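You operate a simulated robot arm through the tools that you are given. There is no shell and no other tool.

The job below is to be done with a simulated robot arm. You get a single attempt, and the scene is never put back.

TASK
Save the results to the stick with the program's number; put it back.
Fine: leave the results page showing.

Only the result counts: the job must be done as asked and must still hold three seconds after the hand-in. Knocking over, shifting, dropping, spilling or breaking anything else fails it.

THE ROBOT
A 6-joint arm with a three-finger gripper, fixed in place. Base frame: the origin is at the foot of the arm, x ahead of it, y to its left, z up; the work surface is at about z = 1.08. Units: m, rad, N and s.
Its first joint turns from -2.897 to 2.897 rad. Payload 4.89 kg.
Tool frame: the origin (TCP) lies between the finger pads and is the grasp point; the fingertips stand 0.03 m ahead of it; z points along the fingers, y is the line along which they close. Largest opening 0.164 m; the body of the gripper starts 0.125 m behind the TCP.
Orientation is told as [roll, pitch, yaw] about the base's x, y, z axes, in that order, counted from this pose: with the fingers straight down and closing along the base's y, the tool's x points along the base's -x, its y along +y and its z along -z.

THE INTERFACE
- The arm moves only by the tool arm_command. Its argument "targets" is a list of rows, each a list of 6 numbers: the shift along the tool's x, y, z in units of 30 mm (1.0 is 30 mm), then the turn, a rotation vector about the tool's x, y, z in units of 4 degrees (1.0 is 4 degrees). In form: [[dx, dy, dz, wx, wy, wz], ...]. A call has 1 to 20 rows; each row shifts and turns the commanded pose from where the row before left it, along the tool's axes as they then stand. "grip" is the finger opening in m, from 0 to 0.164, set as the call begins (left out, the last holds). A call with a number of a shift or a turn outside -1 to 1 is refused whole. Each row takes 0.2 s and may step no farther than 0.05 m and 0.15 rad from the row before; otherwise, or with a gripper value out of range, the whole call is refused. Where a pose cannot be reached the arm comes as near as it can. A force on the tool above 40 N (or 10 N above the force at the start of the call, whichever is more), or a blocked arm, ends the call early, and 0.2 s more pass. The fingers move at their own pace (about 0.108 m/s each) and stop on an object; they squeeze with about 27 N. The grip force told is the motor's: it shows also when the fingers shut on nothing. Time passes only in rows, and 0.2 s behind the last, so rows that do not move let the fingers close. It gives the time, the measured TCP pose, the force on the tool (base axes), the opening and the grip force at its end, in the units of the frame above (readings bear some noise), with the torque about the TCP (base axes, N m) and any sound that the robot's microphone picked up.
- Cameras (640 x 400 px; columns grow to the right, rows downward): "scene" is fixed at [0.2187, -0.6499, 1.8138]; the picture's right is [0.91, -0.41, 0.00], its down [-0.17, -0.38, -0.91] and it looks along [0.38, 0.83, -0.42] (base axes); focal length 344 px, centre (320, 200). "wrist" rides on the gripper at [0.076, -0.002, -0.152] in the tool frame; the picture's right is [0.02, 1.00, 0.00], its down [-0.88, 0.02, -0.47] and it looks along [-0.47, 0.01, 0.88] (tool axes); focal length 247 px, centre (320, 200). There is no depth. A picture from a camera that has moved, and an enlarged one, comes with that camera's place and axes in the base frame and with its lens.
- camera(camera): a new picture of that camera. No time passes.
- slide_trunk(by): slides the trunk up (or, below 0, down) by that many m; the arm rides with it, the base frame stays. It gives what a move gives, with no picture.
- zoom(camera, box): a new picture of the part [left, top, right, bottom] of that camera's present view, enlarged. No time passes.
- finish_job(): hands the job in; it is judged then, once.

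Places have to be worked out from the pictures, the camera data and where the tool is seen. Open the gripper and draw the arm clear of the work before you hand the job in, unless the task says otherwise.

The tools are called after "Call:" as a command line: name --pt "numbers of a row" for each row, then --argument value for the rest, lists and objects as JSON in quotes. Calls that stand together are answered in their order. arm_command: Moves the arm, as the interface text tells. Its arguments: {"type":"object","properties":{"targets":{"type":"array"},"grip":{"type":"number"}},"required":["targets"]} The other tools are called the same way: slide_trunk (by) slides the trunk up or down; camera (camera) takes a picture; zoom (camera, box) takes an enlarged picture of a part of a camera's view; finish_job () hands the job in.

At the start:

```text
time_s: 0.0
tcp_pos: [0.4404, 0.451, 1.3586]
tool_rot: [0.0, -0.001, 0.0]
contact_force: [-0.1, 0.0, -0.2]
wrist_torque: [-0.01, 0.01, 0.01]
grip_width: 0.1638
grasp_force: 0.1
trunk travel left (down, up): [-0.2, 0.19]
```

scene: 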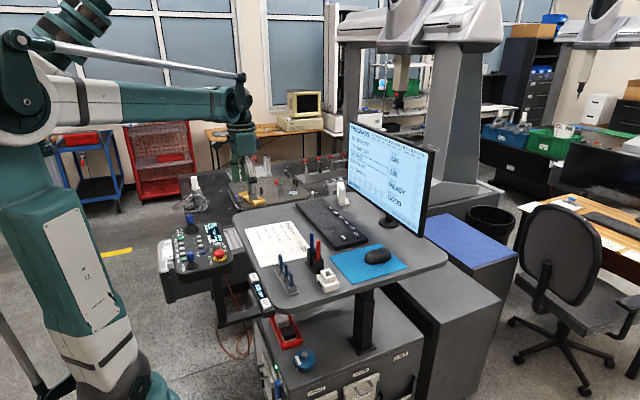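
wrist: 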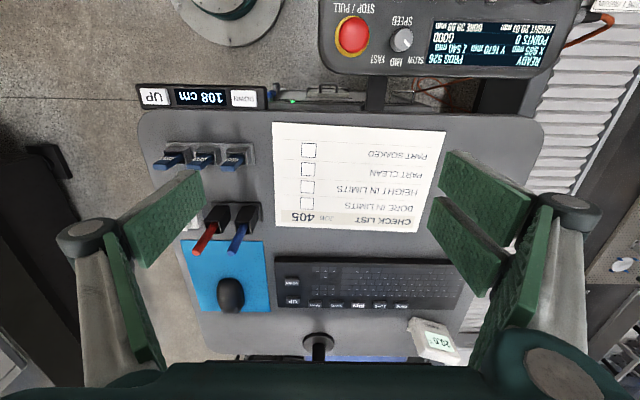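

I'll begin by looking closely at the screen, the desk items and the control panel with enlarged pictures.

Call:
zoom --camera "scene" --box '[330, 110, 450, 250]'

Call:
zoom --camera "scene" --box '[230, 220, 350, 320]'

Call:
zoom --camera "wrist" --box '[130, 80, 290, 190]'

Call:
zoom --camera "wrist" --box '[310, 0, 590, 120]'

Call:
zoom --camera "wrist" --box '[260, 240, 480, 380]'

```text
2.86 times, centred on (390, 180) of scene
camera zoom: at [0.2187, -0.6499, 1.8138], right [0.91, -0.41, 0.0], down [-0.17, -0.38, -0.91], along [0.38, 0.83, -0.42], focal length 984 px, centre (120, 257)
```

zoom: 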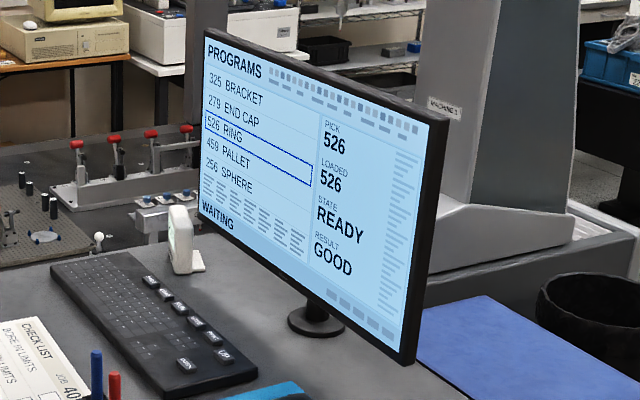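

```text
4.00 times, centred on (290, 270) of scene
camera zoom: at [0.2187, -0.6499, 1.8138], right [0.91, -0.41, 0.0], down [-0.17, -0.38, -0.91], along [0.38, 0.83, -0.42], focal length 1377 px, centre (440, -80)
```

zoom: 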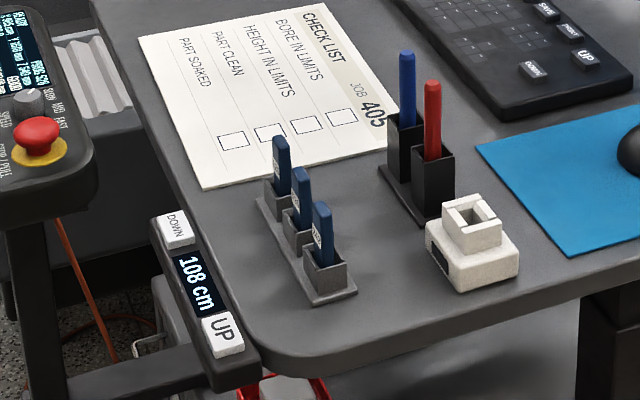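

```text
3.64 times, centred on (210, 135) of wrist
camera zoom: at [0.3646, 0.4488, 1.5113], right [-0.02, 1.0, 0.0], down [0.88, 0.02, 0.47], along [0.47, 0.01, -0.88], focal length 898 px, centre (720, 436)
```

zoom: 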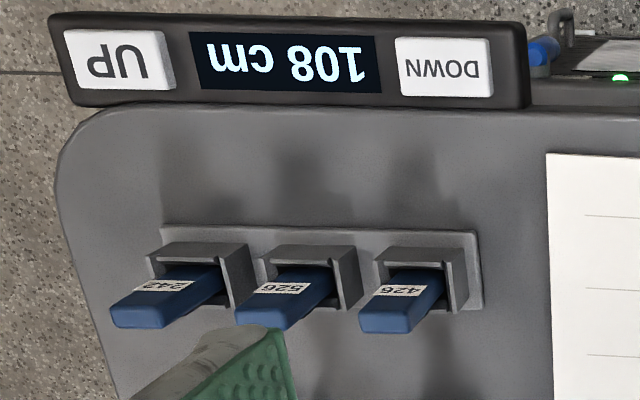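

```text
2.29 times, centred on (450, 60) of wrist
camera zoom: at [0.3646, 0.4488, 1.5113], right [-0.02, 1.0, 0.0], down [0.88, 0.02, 0.47], along [0.47, 0.01, -0.88], focal length 564 px, centre (23, 520)
```

zoom: 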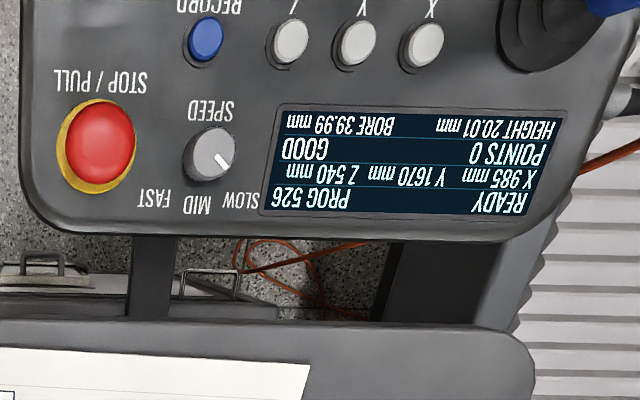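

```text
2.86 times, centred on (370, 310) of wrist
camera zoom: at [0.3646, 0.4488, 1.5113], right [-0.02, 1.0, 0.0], down [0.88, 0.02, 0.47], along [0.47, 0.01, -0.88], focal length 706 px, centre (177, -114)
```

zoom: 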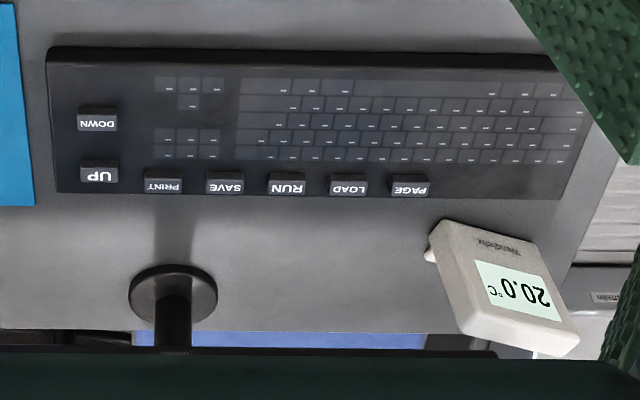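

The screen shows programme 526 picked and loaded; three sticks stand in a rack, and a white block with a socket stands near. I'll enlarge the stick labels and the dock.

Call:
zoom --camera "wrist" --box '[150, 135, 260, 185]'

Call:
zoom --camera "scene" --box '[265, 245, 345, 300]'

Call:
zoom --camera "wrist" --box '[170, 180, 280, 320]'

Call:
zoom --camera "scene" --box '[345, 120, 430, 235]'

Call:
zoom --camera "scene" --box '[290, 180, 390, 250]'

```text
5.82 times, centred on (205, 160) of wrist
camera zoom: at [0.3646, 0.4488, 1.5113], right [-0.02, 1.0, 0.0], down [0.88, 0.02, 0.47], along [0.47, 0.01, -0.88], focal length 1437 px, centre (989, 433)
```

zoom: 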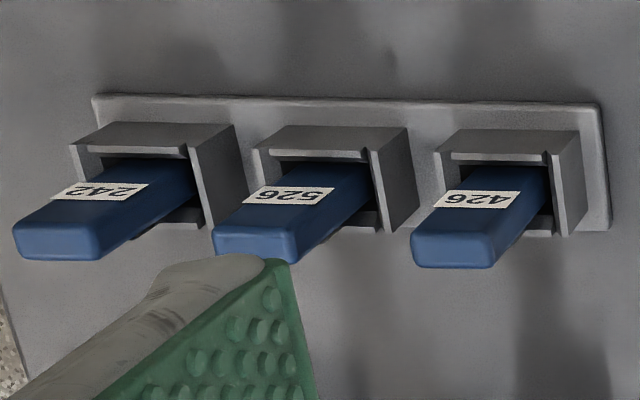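

```text
7.27 times, centred on (305, 272) of scene
camera zoom: at [0.2187, -0.6499, 1.8138], right [0.91, -0.41, 0.0], down [-0.17, -0.38, -0.91], along [0.38, 0.83, -0.42], focal length 2504 px, centre (429, -327)
```

zoom: 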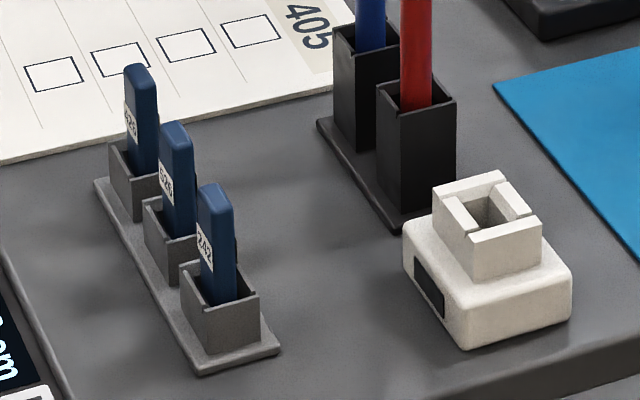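

```text
2.86 times, centred on (225, 250) of wrist
camera zoom: at [0.3646, 0.4488, 1.5113], right [-0.02, 1.0, 0.0], down [0.88, 0.02, 0.47], along [0.47, 0.01, -0.88], focal length 706 px, centre (591, 57)
```

zoom: 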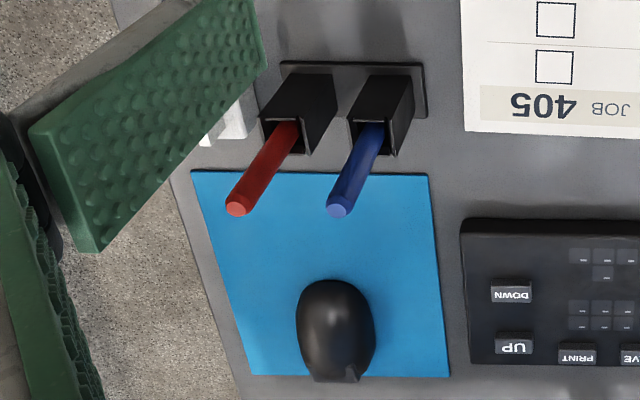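

```text
3.48 times, centred on (388, 178) of scene
camera zoom: at [0.2187, -0.6499, 1.8138], right [0.91, -0.41, 0.0], down [-0.17, -0.38, -0.91], along [0.38, 0.83, -0.42], focal length 1197 px, centre (85, 278)
```

zoom: 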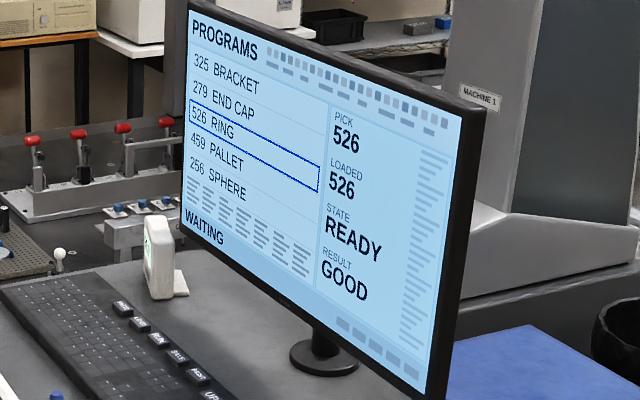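

```text
5.71 times, centred on (340, 215) of scene
camera zoom: at [0.2187, -0.6499, 1.8138], right [0.91, -0.41, 0.0], down [-0.17, -0.38, -0.91], along [0.38, 0.83, -0.42], focal length 1967 px, centre (206, 114)
```

zoom: 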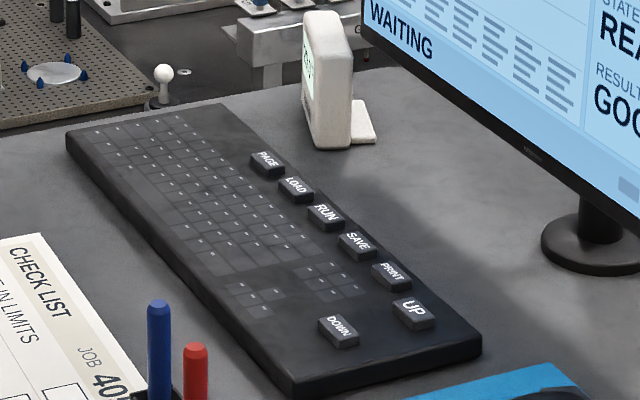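

Programme number is 526, and the middle stick reads 526 (about x 0.51, y 0.25, top near z 1.15); the dock seems to be the white block near (0.62, 0.17). I'll move the arm at its present height so that the wrist camera looks at the rack and dock.

Call:
arm_command --pt "0 -1 0 0 0 0" --pt "0 -1 0 0 0 0" --pt "0 -1 0 0 0 0" --pt "-0.5 -1 0 0 0 0" --pt "-0.5 -1 0 0 0 0" --pt "-0.5 -1 0 0 0 0" --pt "-0.5 -1 0 0 0 0" --grip 0.164

Call:
camera --camera "wrist"

```text
time_s: 1.6
tcp_pos: [0.5003, 0.2418, 1.3578]
tool_rot: [0.002, 0.001, 0.001]
contact_force: [-0.2, 0.5, 0.1]
wrist_torque: [-0.07, -0.06, 0.0]
grip_width: 0.1638
grasp_force: 0.1
trunk travel left (down, up): [-0.2, 0.19]
```

```text
taken
camera wrist: at [0.4245, 0.2396, 1.5098], right [-0.02, 1.0, 0.0], down [0.88, 0.02, 0.47], along [0.47, 0.01, -0.88], focal length 247 px, centre (320, 200)
```

wrist: 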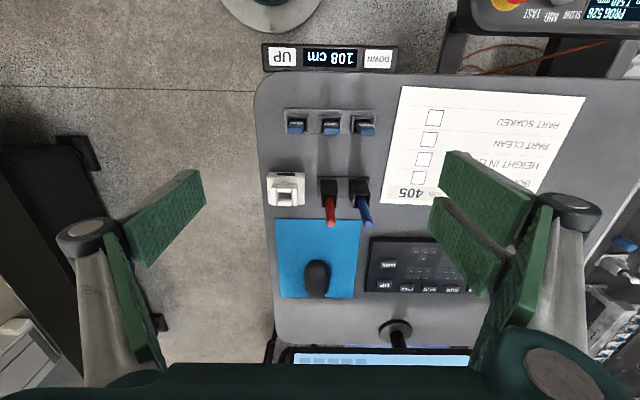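

Now the rack and dock lie in the middle of the picture; I'll enlarge both.

Call:
zoom --camera "wrist" --box '[270, 95, 390, 145]'

Call:
zoom --camera "wrist" --box '[255, 160, 325, 215]'

Call:
zoom --camera "scene" --box '[305, 255, 350, 300]'

```text
5.33 times, centred on (330, 120) of wrist
camera zoom: at [0.4245, 0.2396, 1.5098], right [-0.02, 1.0, 0.0], down [0.88, 0.02, 0.47], along [0.47, 0.01, -0.88], focal length 1317 px, centre (267, 627)
```

zoom: 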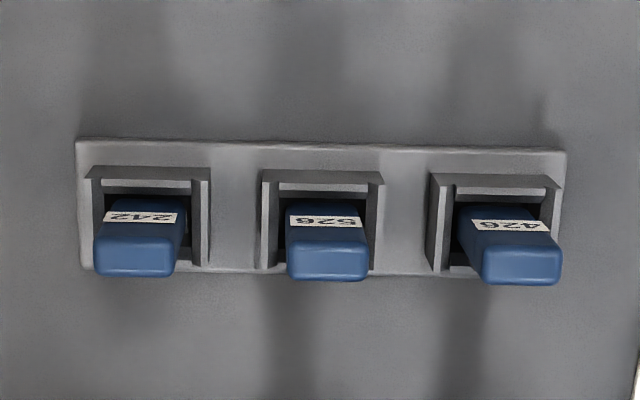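

```text
7.27 times, centred on (290, 188) of wrist
camera zoom: at [0.4245, 0.2396, 1.5098], right [-0.02, 1.0, 0.0], down [0.88, 0.02, 0.47], along [0.47, 0.01, -0.88], focal length 1796 px, centre (538, 291)
```

zoom: 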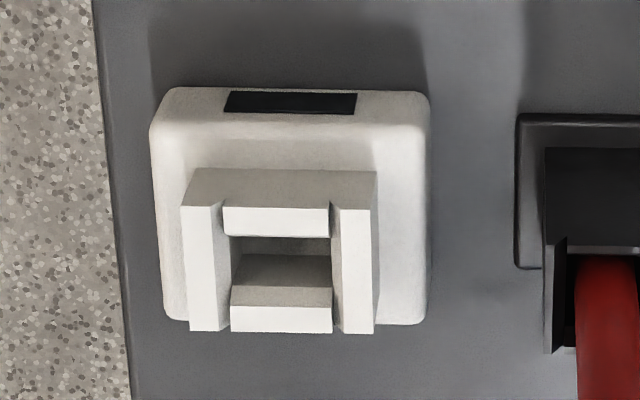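

```text
8.89 times, centred on (328, 278) of scene
camera zoom: at [0.2187, -0.6499, 1.8138], right [0.91, -0.41, 0.0], down [-0.17, -0.38, -0.91], along [0.38, 0.83, -0.42], focal length 3060 px, centre (253, -489)
```

zoom: 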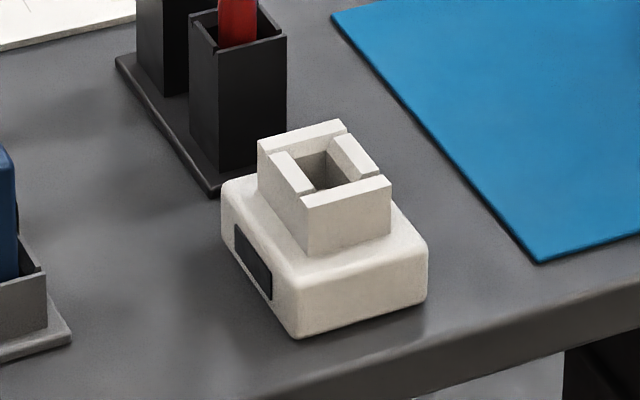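

The dock socket is at about (0.628, 0.180) with its top near z 1.12, aligned with the base axes like the rack. I'll go down over the middle stick with the fingers partly closed to fix its place more exactly.

Call:
arm_command --pt "-0.25 0.47 0.9 0 0 0" --pt "0 0 0.9 0 0 0" --pt "0 0 0.9 0 0 0" --pt "0 0 0.9 0 0 0" --pt "0 0 0 0 0 0" --grip 0.08

Call:
camera --camera "wrist"

Call:
camera --camera "scene"

```text
time_s: 2.8
tcp_pos: [0.5091, 0.2532, 1.2495]
tool_rot: [-0.001, -0.001, 0.001]
contact_force: [0.3, 0.4, 0.1]
wrist_torque: [-0.02, -0.02, 0.0]
grip_width: 0.0799
grasp_force: 0.0
trunk travel left (down, up): [-0.2, 0.19]
```

```text
taken
camera wrist: at [0.4326, 0.2519, 1.4017], right [-0.02, 1.0, 0.0], down [0.88, 0.02, 0.47], along [0.47, 0.01, -0.88], focal length 247 px, centre (320, 200)
```

wrist: 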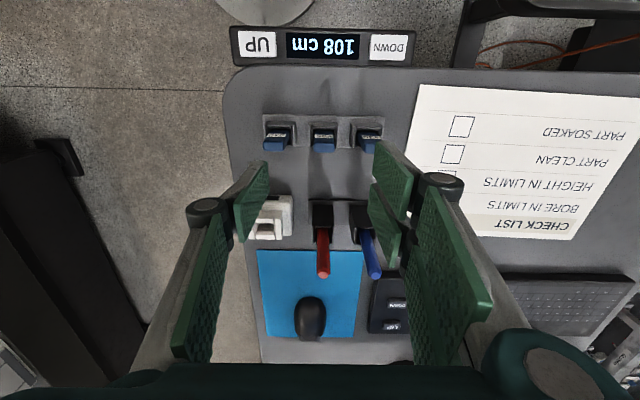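

```text
taken
```

scene: 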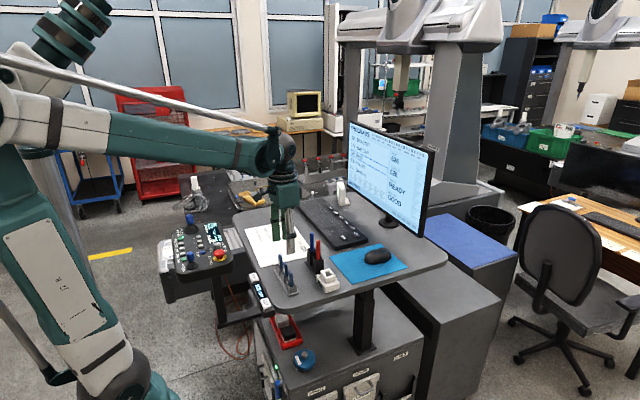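

The fingers straddle the view; I'll enlarge the stick area in both pictures to measure the offset.

Call:
zoom --camera "wrist" --box '[255, 105, 385, 175]'

Call:
zoom --camera "scene" --box '[250, 190, 350, 300]'

```text
4.92 times, centred on (320, 140) of wrist
camera zoom: at [0.4326, 0.2519, 1.4017], right [-0.02, 1.0, 0.0], down [0.88, 0.02, 0.47], along [0.47, 0.01, -0.88], focal length 1216 px, centre (320, 495)
```

zoom: 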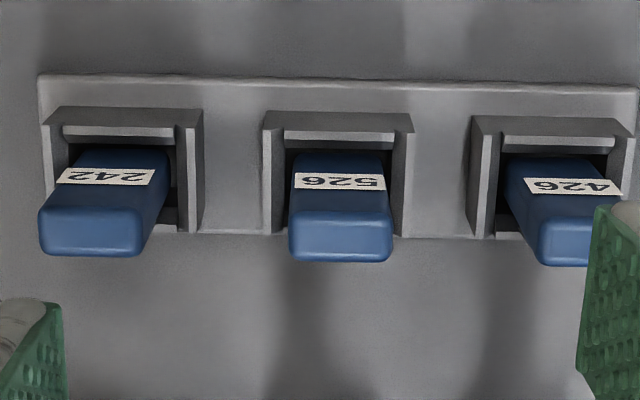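

```text
3.64 times, centred on (300, 245) of scene
camera zoom: at [0.2187, -0.6499, 1.8138], right [0.91, -0.41, 0.0], down [-0.17, -0.38, -0.91], along [0.38, 0.83, -0.42], focal length 1252 px, centre (393, 36)
```

zoom: 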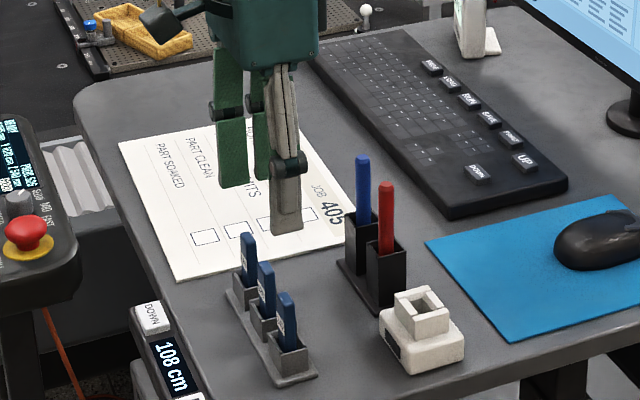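

Two wrist views agree: stick 526 is at about (0.505, 0.2575), top z 1.153, 21 mm wide in y, neighbours 50 mm away. I'll narrow the fingers to 40 mm and go down to just above the stick, then check.

Call:
arm_command --pt "0.1 0.1 0.5 0 0 0" --pt "0 0 0.6 0 0 0" --pt "0 0 0.7 0 0 0" --pt "0 0 0 0 0 0" --grip 0.04

Call:
camera --camera "wrist"

Call:
zoom --camera "scene" --box '[260, 220, 340, 300]'

```text
time_s: 3.8
tcp_pos: [0.5062, 0.258, 1.1973]
tool_rot: [0.0, 0.0, 0.001]
contact_force: [0.9, 1.3, -0.3]
wrist_torque: [-0.03, 0.02, -0.01]
grip_width: 0.0402
grasp_force: 0.1
trunk travel left (down, up): [-0.2, 0.19]
```

```text
taken
camera wrist: at [0.4302, 0.2556, 1.3492], right [-0.02, 1.0, 0.0], down [0.88, 0.02, 0.47], along [0.47, 0.01, -0.88], focal length 247 px, centre (320, 200)
```

wrist: 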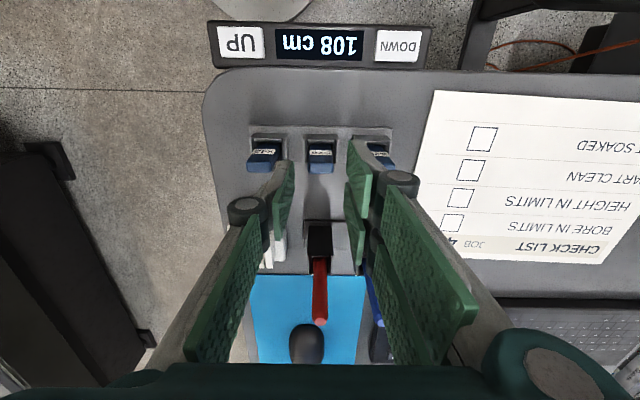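

```text
5.00 times, centred on (300, 260) of scene
camera zoom: at [0.2187, -0.6499, 1.8138], right [0.91, -0.41, 0.0], down [-0.17, -0.38, -0.91], along [0.38, 0.83, -0.42], focal length 1721 px, centre (420, -100)
```

zoom: 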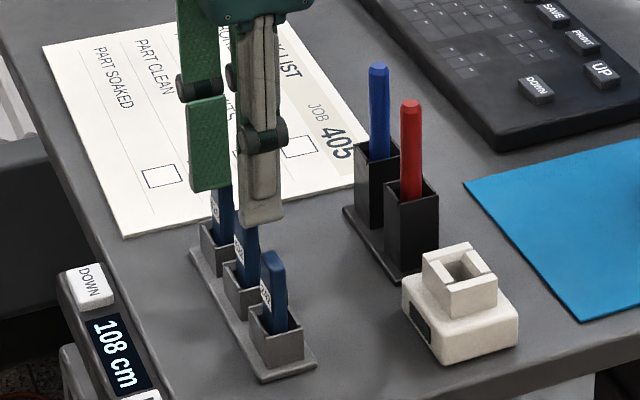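

I'll enlarge the wrist view to judge how the stick lies between the fingertips.

Call:
zoom --camera "wrist" --box '[230, 120, 410, 240]'

```text
3.33 times, centred on (320, 180) of wrist
camera zoom: at [0.4302, 0.2556, 1.3492], right [-0.02, 1.0, 0.0], down [0.88, 0.02, 0.47], along [0.47, 0.01, -0.88], focal length 823 px, centre (320, 267)
```

zoom: 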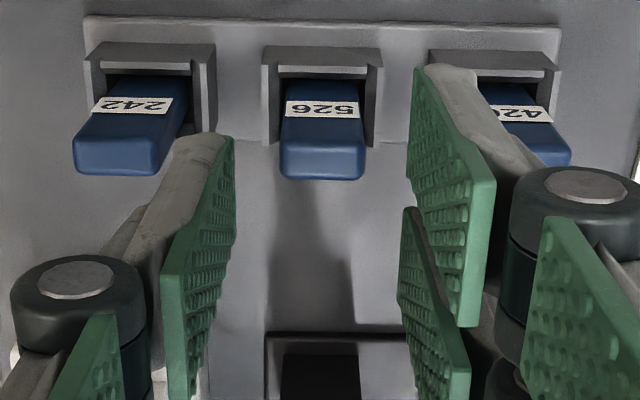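

The enlarged view shows the gripper has one finger on the -y side and two side-by-side fingers (7 mm gap) on the +y side, so gripping the stick's 10 mm edge would be poor. I'll rise a little and turn the tool a quarter turn so that it closes along x on the stick's 21 mm wide faces.

Call:
arm_command --pt "0 0 -1 0 0 0" --pt "0 0 -1 0 0 0" --pt "0 0 0 0 0 -1" --pt "0 0 0 0 0 -1" --pt "0 0 0 0 0 -1" --pt "0 0 0 0 0 -1" --pt "0 0 0 0 0 -1" --pt "0 0 0 0 0 -1" --pt "0 0 0 0 0 -1" --pt "0 0 0 0 0 -1" --pt "0 0 0 0 0 -1" --pt "0 0 0 0 0 -1" --pt "0 0 0 0 0 -1" --grip 0.04

```text
time_s: 6.6
tcp_pos: [0.5066, 0.258, 1.2575]
tool_rot: [-0.001, 0.001, 0.769]
contact_force: [0.3, 0.2, -0.3]
wrist_torque: [-0.01, -0.02, 0.0]
grip_width: 0.04
grasp_force: 0.2
trunk travel left (down, up): [-0.2, 0.19]
```

The turn goes well (yaw 0.769 after 11 steps); I'll complete the quarter turn with another 11.5 units.

Call:
arm_command --pt "0 0 0 0 0 -1" --pt "0 0 0 0 0 -1" --pt "0 0 0 0 0 -1" --pt "0 0 0 0 0 -1" --pt "0 0 0 0 0 -1" --pt "0 0 0 0 0 -1" --pt "0 0 0 0 0 -1" --pt "0 0 0 0 0 -1" --pt "0 0 0 0 0 -1" --pt "0 0 0 0 0 -1" --pt "0 0 0 0 0 -1" --pt "0 0 0 0 0 -0.5" --pt "0 0 0 0 0 0" --grip 0.06

Call:
camera --camera "wrist"

Call:
camera --camera "scene"

```text
time_s: 9.4
tcp_pos: [0.5045, 0.258, 1.2573]
tool_rot: [0.0, 0.0, 1.571]
contact_force: [-0.5, -0.5, 0.7]
wrist_torque: [0.0, 0.01, 0.0]
grip_width: 0.0601
grasp_force: 0.1
trunk travel left (down, up): [-0.2, 0.19]
```

```text
taken
camera wrist: at [0.5072, 0.1814, 1.4092], right [-1.0, -0.02, 0.0], down [-0.02, 0.88, 0.47], along [-0.01, 0.47, -0.88], focal length 247 px, centre (320, 200)
```

wrist: 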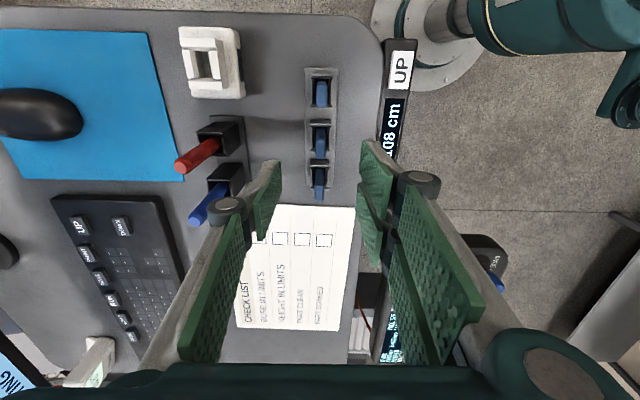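

```text
taken
```

scene: 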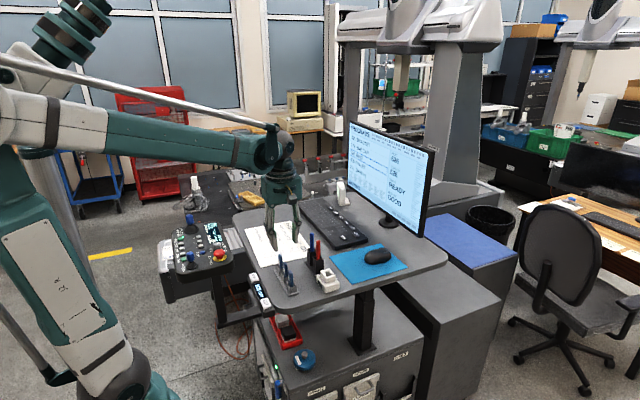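

Now closing along x. I'll enlarge the rack and the dock from this side.

Call:
zoom --camera "wrist" --box '[260, 60, 380, 210]'

Call:
zoom --camera "wrist" --box '[160, 10, 260, 110]'

Call:
zoom --camera "scene" --box '[250, 220, 350, 300]'

```text
2.67 times, centred on (320, 135) of wrist
camera zoom: at [0.5072, 0.1814, 1.4092], right [-1.0, -0.02, 0.0], down [-0.02, 0.88, 0.47], along [-0.01, 0.47, -0.88], focal length 659 px, centre (320, 373)
```

zoom: 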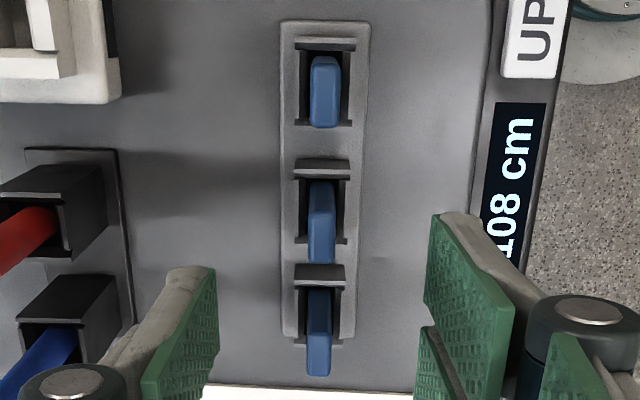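

```text
4.00 times, centred on (210, 60) of wrist
camera zoom: at [0.5072, 0.1814, 1.4092], right [-1.0, -0.02, 0.0], down [-0.02, 0.88, 0.47], along [-0.01, 0.47, -0.88], focal length 988 px, centre (760, 760)
```

zoom: 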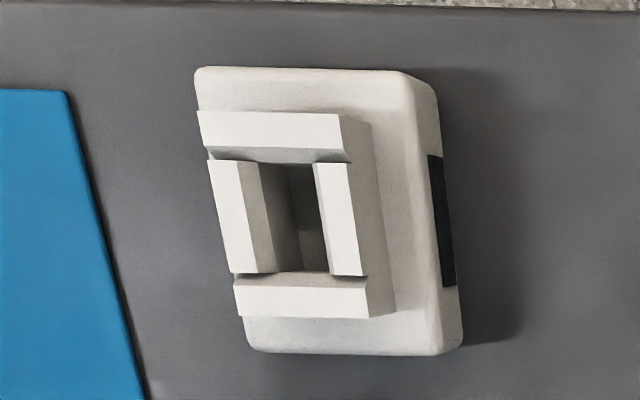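

```text
5.00 times, centred on (300, 260) of scene
camera zoom: at [0.2187, -0.6499, 1.8138], right [0.91, -0.41, 0.0], down [-0.17, -0.38, -0.91], along [0.38, 0.83, -0.42], focal length 1721 px, centre (420, -100)
```

zoom: 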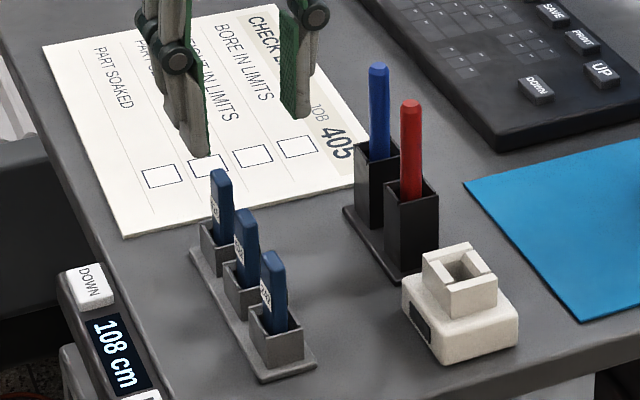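

The stick lines up with the tool axis (x about 0.5055). Before going down I'll check the height of the holder walls in an enlarged scene picture.

Call:
zoom --camera "scene" --box '[285, 250, 325, 300]'

```text
8.00 times, centred on (305, 275) of scene
camera zoom: at [0.2187, -0.6499, 1.8138], right [0.91, -0.41, 0.0], down [-0.17, -0.38, -0.91], along [0.38, 0.83, -0.42], focal length 2754 px, centre (440, -400)
```

zoom: 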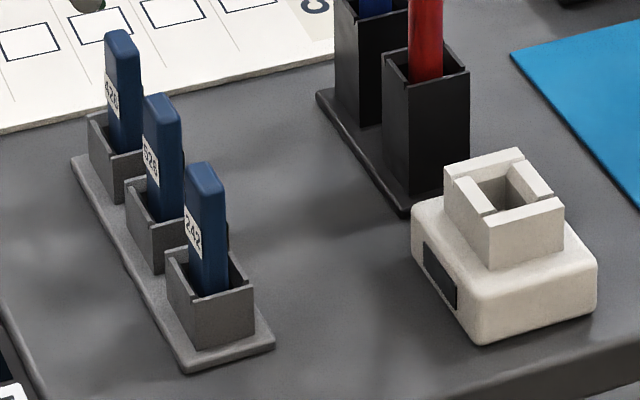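

Holder walls top out near z 1.107, so I'll bring the fingertips to about z 1.12 (TCP 1.150) around stick 526 with the fingers still open at 60 mm.

Call:
arm_command --pt "0 0 1 0 0 0" --pt "0 0 1 0 0 0" --pt "0 0 1 0 0 0" --pt "0 0 0.57 0 0 0" --pt "0 0 0 0 0 0" --grip 0.06

Call:
zoom --camera "wrist" --box '[220, 60, 420, 260]'

Call:
zoom --camera "scene" --box '[250, 220, 350, 300]'

```text
time_s: 10.6
tcp_pos: [0.5061, 0.2587, 1.1515]
tool_rot: [0.0, 0.0, 1.571]
contact_force: [0.1, 0.6, 0.2]
wrist_torque: [0.0, 0.04, 0.01]
grip_width: 0.0598
grasp_force: 0.1
trunk travel left (down, up): [-0.2, 0.19]
```

```text
2.00 times, centred on (320, 160) of wrist
camera zoom: at [0.5077, 0.1821, 1.3023], right [-1.0, -0.02, 0.0], down [-0.02, 0.88, 0.47], along [-0.01, 0.47, -0.88], focal length 494 px, centre (320, 280)
```

zoom: 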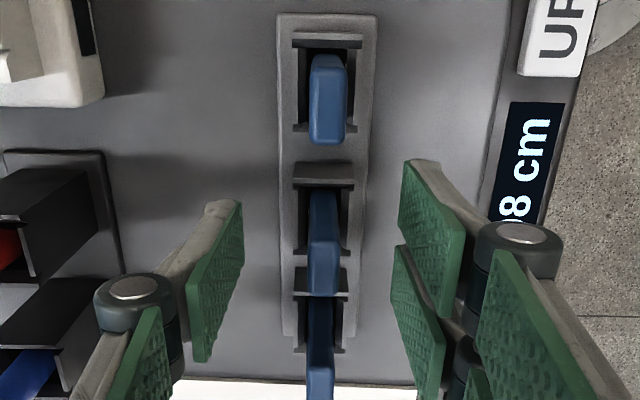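

```text
5.00 times, centred on (300, 260) of scene
camera zoom: at [0.2187, -0.6499, 1.8138], right [0.91, -0.41, 0.0], down [-0.17, -0.38, -0.91], along [0.38, 0.83, -0.42], focal length 1721 px, centre (420, -100)
```

zoom: 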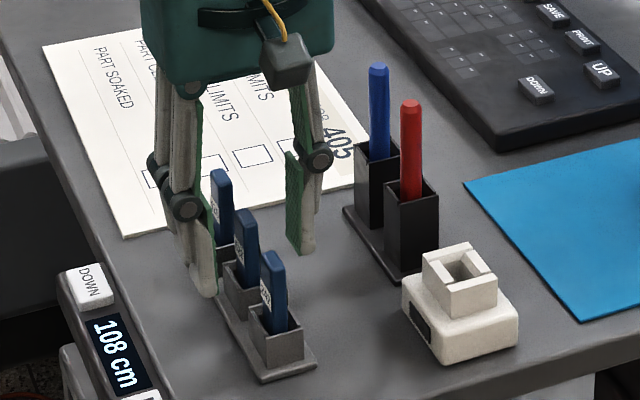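

Stick 526 is centred between the fingers and the readings show no contact. I'll close on it.

Call:
arm_command --pt "0 0 0 0 0 0" --pt "0 0 0 0 0 0" --pt "0 0 0 0 0 0" --pt "0 0 0 0 0 0" --grip 0.0

Call:
zoom --camera "wrist" --box '[220, 60, 420, 260]'

Call:
zoom --camera "scene" --box '[250, 220, 350, 300]'

```text
time_s: 11.6
tcp_pos: [0.5064, 0.2579, 1.151]
tool_rot: [0.0, 0.002, 1.571]
contact_force: [-0.3, -0.6, -0.3]
wrist_torque: [-0.02, -0.01, -0.02]
grip_width: 0.0092
grasp_force: 27.3
trunk travel left (down, up): [-0.2, 0.19]
```

```text
2.00 times, centred on (320, 160) of wrist
camera zoom: at [0.5074, 0.182, 1.3026], right [-1.0, -0.02, 0.0], down [-0.02, 0.88, 0.47], along [-0.01, 0.47, -0.88], focal length 494 px, centre (320, 280)
```

zoom: 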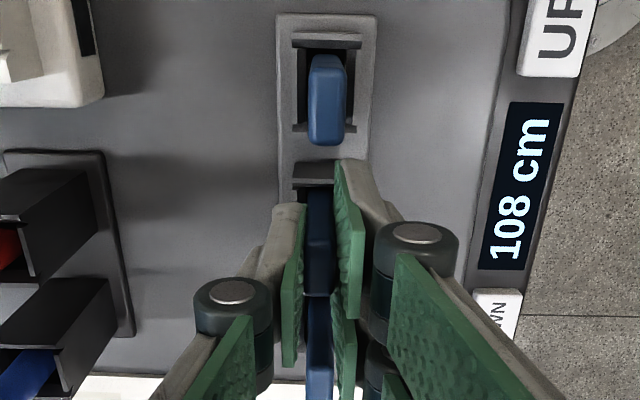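

```text
5.00 times, centred on (300, 260) of scene
camera zoom: at [0.2187, -0.6499, 1.8138], right [0.91, -0.41, 0.0], down [-0.17, -0.38, -0.91], along [0.38, 0.83, -0.42], focal length 1721 px, centre (420, -100)
```

zoom: 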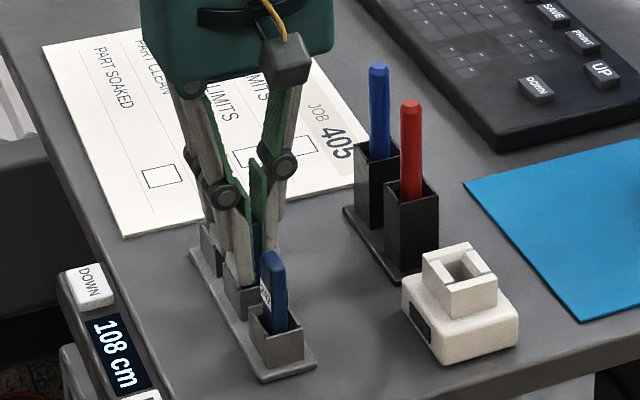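

Grip holds the stick (9.2 mm, 27 N). I'll lift it straight up by 10 cm and look.

Call:
arm_command --pt "0 0 -0.4 0 0 0" --pt "0 0 -0.6 0 0 0" --pt "0 0 -0.8 0 0 0" --pt "0 0 -0.8 0 0 0" --pt "0 0 -0.8 0 0 0" --pt "0 0 0 0 0 0" --grip 0.0

Call:
camera --camera "wrist"

Call:
zoom --camera "scene" --box '[250, 200, 350, 300]'

```text
time_s: 13.0
tcp_pos: [0.5043, 0.2564, 1.2532]
tool_rot: [-0.001, 0.001, 1.571]
contact_force: [0.1, -0.1, -0.4]
wrist_torque: [0.02, -0.05, -0.03]
grip_width: 0.0095
grasp_force: 26.9
trunk travel left (down, up): [-0.2, 0.19]
```

```text
taken
camera wrist: at [0.5058, 0.1799, 1.4052], right [-1.0, -0.02, 0.0], down [-0.02, 0.88, 0.47], along [-0.01, 0.47, -0.88], focal length 247 px, centre (320, 200)
```

wrist: 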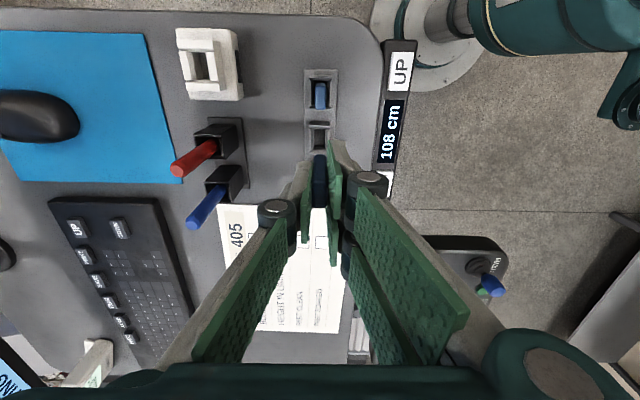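

```text
4.00 times, centred on (300, 250) of scene
camera zoom: at [0.2187, -0.6499, 1.8138], right [0.91, -0.41, 0.0], down [-0.17, -0.38, -0.91], along [0.38, 0.83, -0.42], focal length 1377 px, centre (400, 0)
```

zoom: 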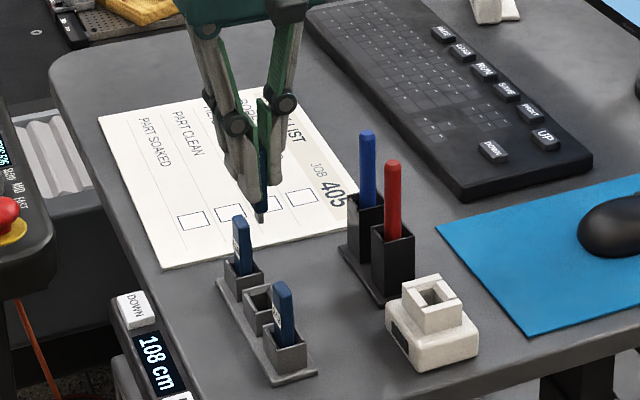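

The stick is out of the rack with its plug visible at the bottom. I'll enlarge it to measure where its lower end is.

Call:
zoom --camera "scene" --box '[295, 225, 335, 265]'

Call:
zoom --camera "scene" --box '[250, 205, 300, 285]'

Call:
zoom --camera "wrist" --box '[270, 110, 380, 230]'

Call:
zoom --camera "wrist" --box '[160, 10, 260, 110]'

```text
10.00 times, centred on (315, 245) of scene
camera zoom: at [0.2187, -0.6499, 1.8138], right [0.91, -0.41, 0.0], down [-0.17, -0.38, -0.91], along [0.38, 0.83, -0.42], focal length 3442 px, centre (370, -250)
```

zoom: 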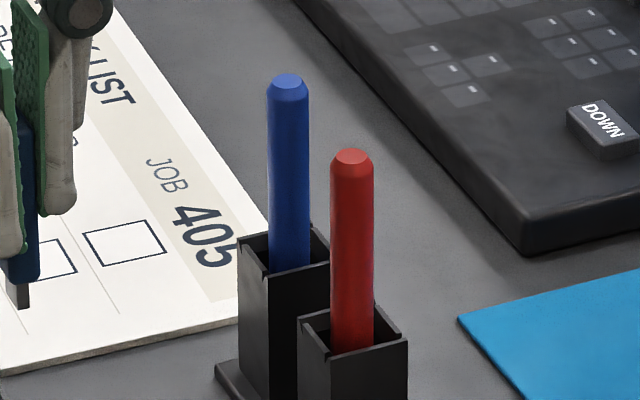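

```text
5.00 times, centred on (275, 245) of scene
camera zoom: at [0.2187, -0.6499, 1.8138], right [0.91, -0.41, 0.0], down [-0.17, -0.38, -0.91], along [0.38, 0.83, -0.42], focal length 1721 px, centre (545, -25)
```

zoom: 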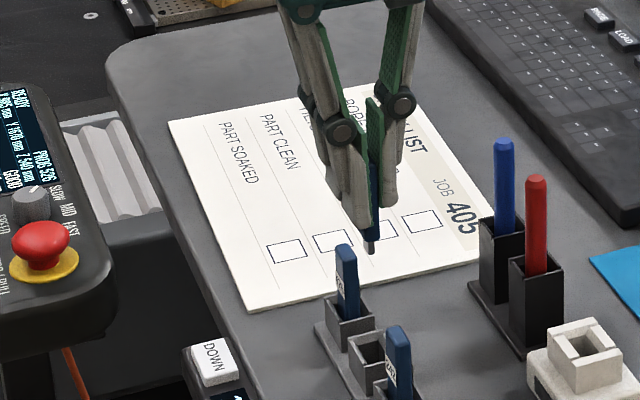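

```text
3.33 times, centred on (325, 170) of wrist
camera zoom: at [0.5058, 0.1799, 1.4052], right [-1.0, -0.02, 0.0], down [-0.02, 0.88, 0.47], along [-0.01, 0.47, -0.88], focal length 823 px, centre (303, 300)
```

zoom: 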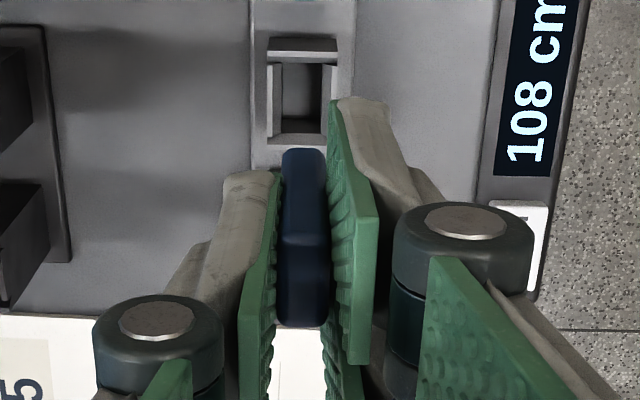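

```text
4.00 times, centred on (210, 60) of wrist
camera zoom: at [0.5058, 0.1799, 1.4052], right [-1.0, -0.02, 0.0], down [-0.02, 0.88, 0.47], along [-0.01, 0.47, -0.88], focal length 988 px, centre (760, 760)
```

zoom: 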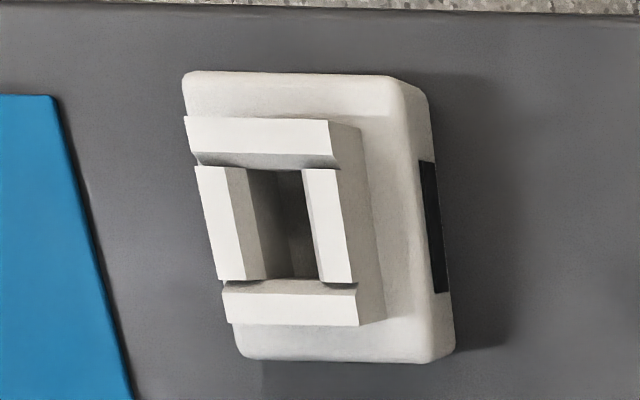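

The stick hangs straight, its plug end about 70 mm below the TCP; dock socket centre is at (0.6285, 0.1805), top z 1.122, agreed by two views. I'll carry the stick above the dock, keeping clear of the red pen (top about (0.63, 0.26, 1.20)).

Call:
arm_command --pt "1 -0.6 0 0 0 0" --pt "1 -0.9 0 0 0 0" --pt "0.577 -1 0 0 0 0" --pt "0 -1 0 0 0 0" --pt "0 -0.593 0 0 0 0" --pt "0 0 0 0 0 0" --grip 0.0

Call:
camera --camera "wrist"

Call:
zoom --camera "scene" --box '[290, 215, 360, 300]'

```text
time_s: 14.4
tcp_pos: [0.628, 0.1803, 1.2502]
tool_rot: [0.0, 0.0, 1.57]
contact_force: [0.4, -1.0, 0.1]
wrist_torque: [-0.01, 0.06, 0.04]
grip_width: 0.0095
grasp_force: 27.0
trunk travel left (down, up): [-0.2, 0.19]
```

```text
taken
camera wrist: at [0.6286, 0.103, 1.4031], right [-1.0, -0.02, 0.0], down [-0.02, 0.88, 0.47], along [-0.01, 0.47, -0.88], focal length 247 px, centre (320, 200)
```

wrist: 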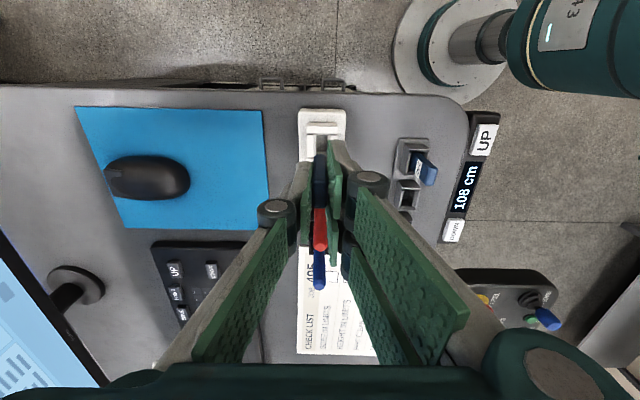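

```text
4.71 times, centred on (325, 258) of scene
camera zoom: at [0.2187, -0.6499, 1.8138], right [0.91, -0.41, 0.0], down [-0.17, -0.38, -0.91], along [0.38, 0.83, -0.42], focal length 1620 px, centre (296, -71)
```

zoom: 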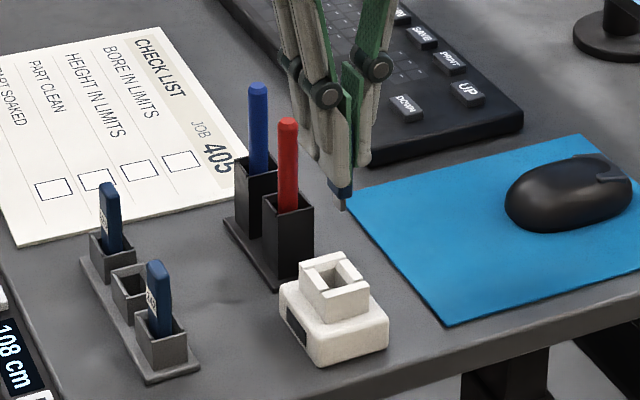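

Stick hangs over the dock; I'll enlarge both views to check alignment of the plug with the socket before lowering.

Call:
zoom --camera "scene" --box '[310, 235, 350, 285]'

Call:
zoom --camera "wrist" --box '[280, 95, 370, 215]'

```text
8.00 times, centred on (330, 260) of scene
camera zoom: at [0.2187, -0.6499, 1.8138], right [0.91, -0.41, 0.0], down [-0.17, -0.38, -0.91], along [0.38, 0.83, -0.42], focal length 2754 px, centre (240, -280)
```

zoom: 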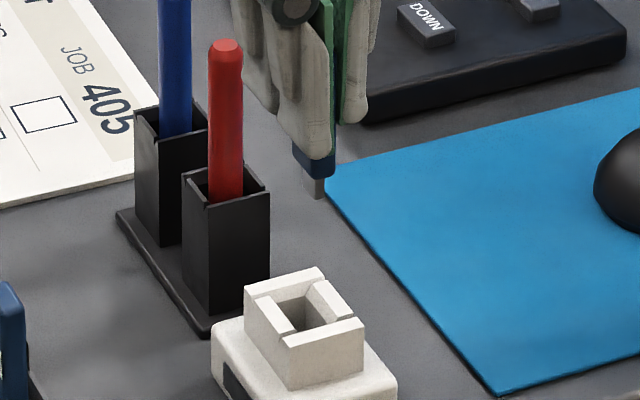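

```text
3.33 times, centred on (325, 155) of wrist
camera zoom: at [0.6286, 0.103, 1.4031], right [-1.0, -0.02, 0.0], down [-0.02, 0.88, 0.47], along [-0.01, 0.47, -0.88], focal length 823 px, centre (303, 350)
```

zoom: 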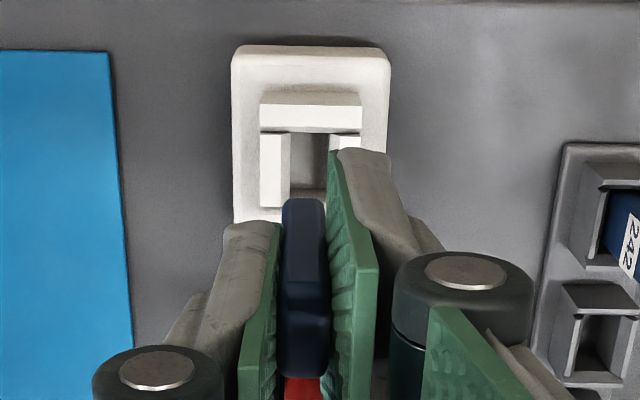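

Both views show the dock about 3.5 mm nearer in x than the stick (0.6245) and roughly 1 mm farther in +y. I'll shift by that and lower the plug to just above the funnel, then look again.

Call:
arm_command --pt "-0.04 0.123 0 0 0 0" --pt "0 0 0.5 0 0 0" --pt "0 0 0.6 0 0 0" --pt "0 0 0.3 0 0 0" --pt "0 0 0 0 0 0" --grip 0.0

Call:
zoom --camera "scene" --box '[305, 245, 355, 295]'

Call:
zoom --camera "wrist" --box '[270, 85, 370, 215]'

```text
time_s: 15.6
tcp_pos: [0.6254, 0.1814, 1.2105]
tool_rot: [0.0, 0.002, 1.571]
contact_force: [0.7, -0.2, 0.0]
wrist_torque: [-0.01, 0.03, -0.01]
grip_width: 0.0097
grasp_force: 26.9
trunk travel left (down, up): [-0.2, 0.19]
```

```text
8.00 times, centred on (330, 270) of scene
camera zoom: at [0.2187, -0.6499, 1.8138], right [0.91, -0.41, 0.0], down [-0.17, -0.38, -0.91], along [0.38, 0.83, -0.42], focal length 2754 px, centre (240, -360)
```

zoom: 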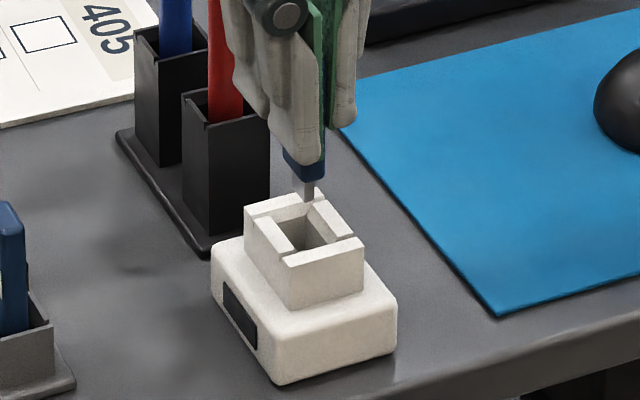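

```text
3.08 times, centred on (320, 150) of wrist
camera zoom: at [0.6257, 0.1051, 1.3629], right [-1.0, -0.02, 0.0], down [-0.02, 0.88, 0.47], along [-0.01, 0.47, -0.88], focal length 760 px, centre (320, 354)
```

zoom: 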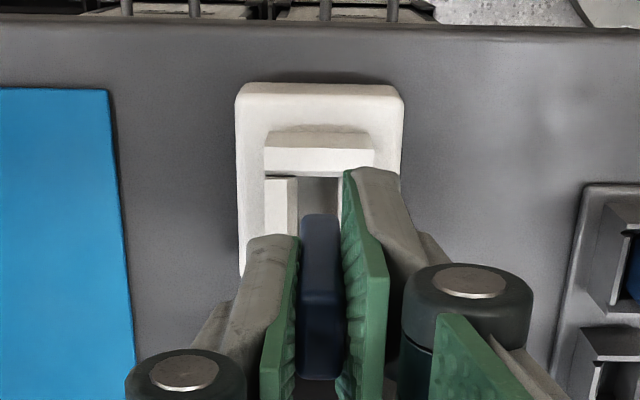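

The plug is right above the funnel; x looks within 1 mm, and I suspect the stick is still 1–2 mm short in y. I'll enlarge the wrist view once more to measure that.

Call:
zoom --camera "wrist" --box '[290, 105, 350, 165]'

Call:
zoom --camera "wrist" --box '[295, 150, 345, 215]'

Call:
zoom --camera "scene" --box '[315, 255, 345, 285]'

```text
6.67 times, centred on (320, 135) of wrist
camera zoom: at [0.6257, 0.1051, 1.3629], right [-1.0, -0.02, 0.0], down [-0.02, 0.88, 0.47], along [-0.01, 0.47, -0.88], focal length 1646 px, centre (320, 633)
```

zoom: 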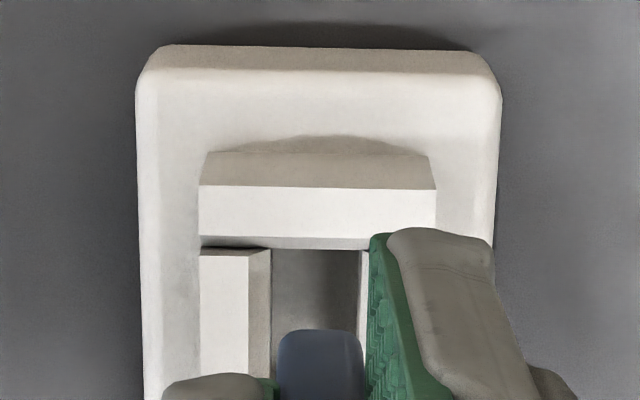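

```text
6.15 times, centred on (320, 182) of wrist
camera zoom: at [0.6257, 0.1051, 1.3629], right [-1.0, -0.02, 0.0], down [-0.02, 0.88, 0.47], along [-0.01, 0.47, -0.88], focal length 1520 px, centre (320, 308)
```

zoom: 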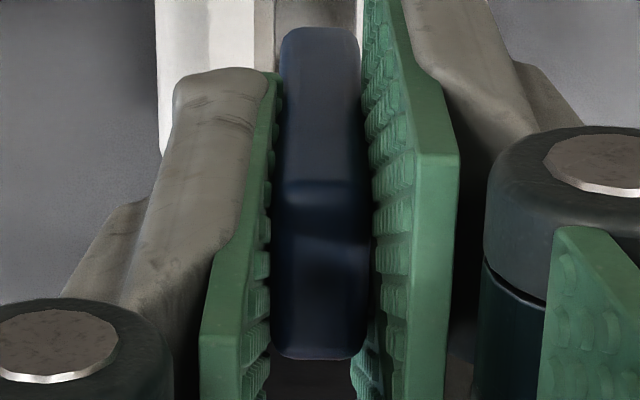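

```text
13.33 times, centred on (330, 270) of scene
camera zoom: at [0.2187, -0.6499, 1.8138], right [0.91, -0.41, 0.0], down [-0.17, -0.38, -0.91], along [0.38, 0.83, -0.42], focal length 4590 px, centre (187, -733)
```

zoom: 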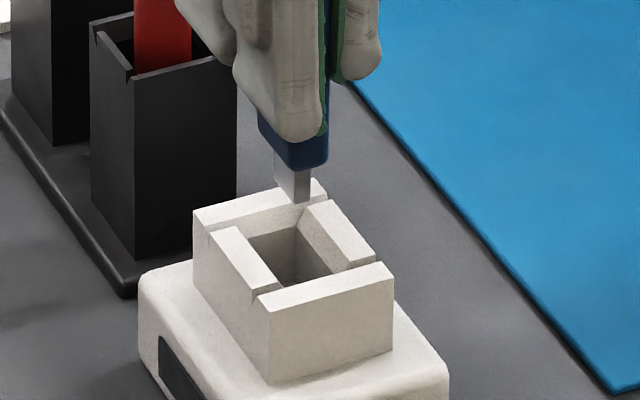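

The plug centre sits in line with the socket centre in the scene picture, and the wrist view says at most ~1 mm more in +y is needed. I'll nudge 0.6 mm and lower in small steps, watching the force.

Call:
arm_command --pt "-0.02 0 0.2 0 0 0" --pt "0 0 0.2 0 0 0" --pt "0 0 0.2 0 0 0" --pt "0 0 0 0 0 0" --grip 0.0

Call:
zoom --camera "scene" --box '[315, 255, 345, 285]'

```text
time_s: 16.6
tcp_pos: [0.6258, 0.1813, 1.192]
tool_rot: [0.001, 0.001, 1.572]
contact_force: [0.4, 0.8, -0.7]
wrist_torque: [0.0, 0.01, 0.02]
grip_width: 0.0096
grasp_force: 26.7
trunk travel left (down, up): [-0.2, 0.19]
```

```text
13.33 times, centred on (330, 270) of scene
camera zoom: at [0.2187, -0.6499, 1.8138], right [0.91, -0.41, 0.0], down [-0.17, -0.38, -0.91], along [0.38, 0.83, -0.42], focal length 4590 px, centre (187, -733)
```

zoom: 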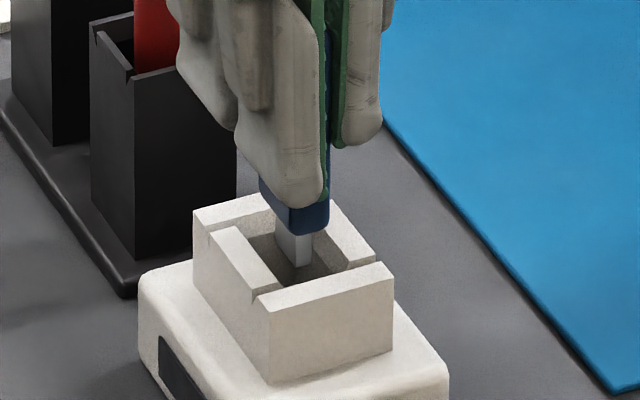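

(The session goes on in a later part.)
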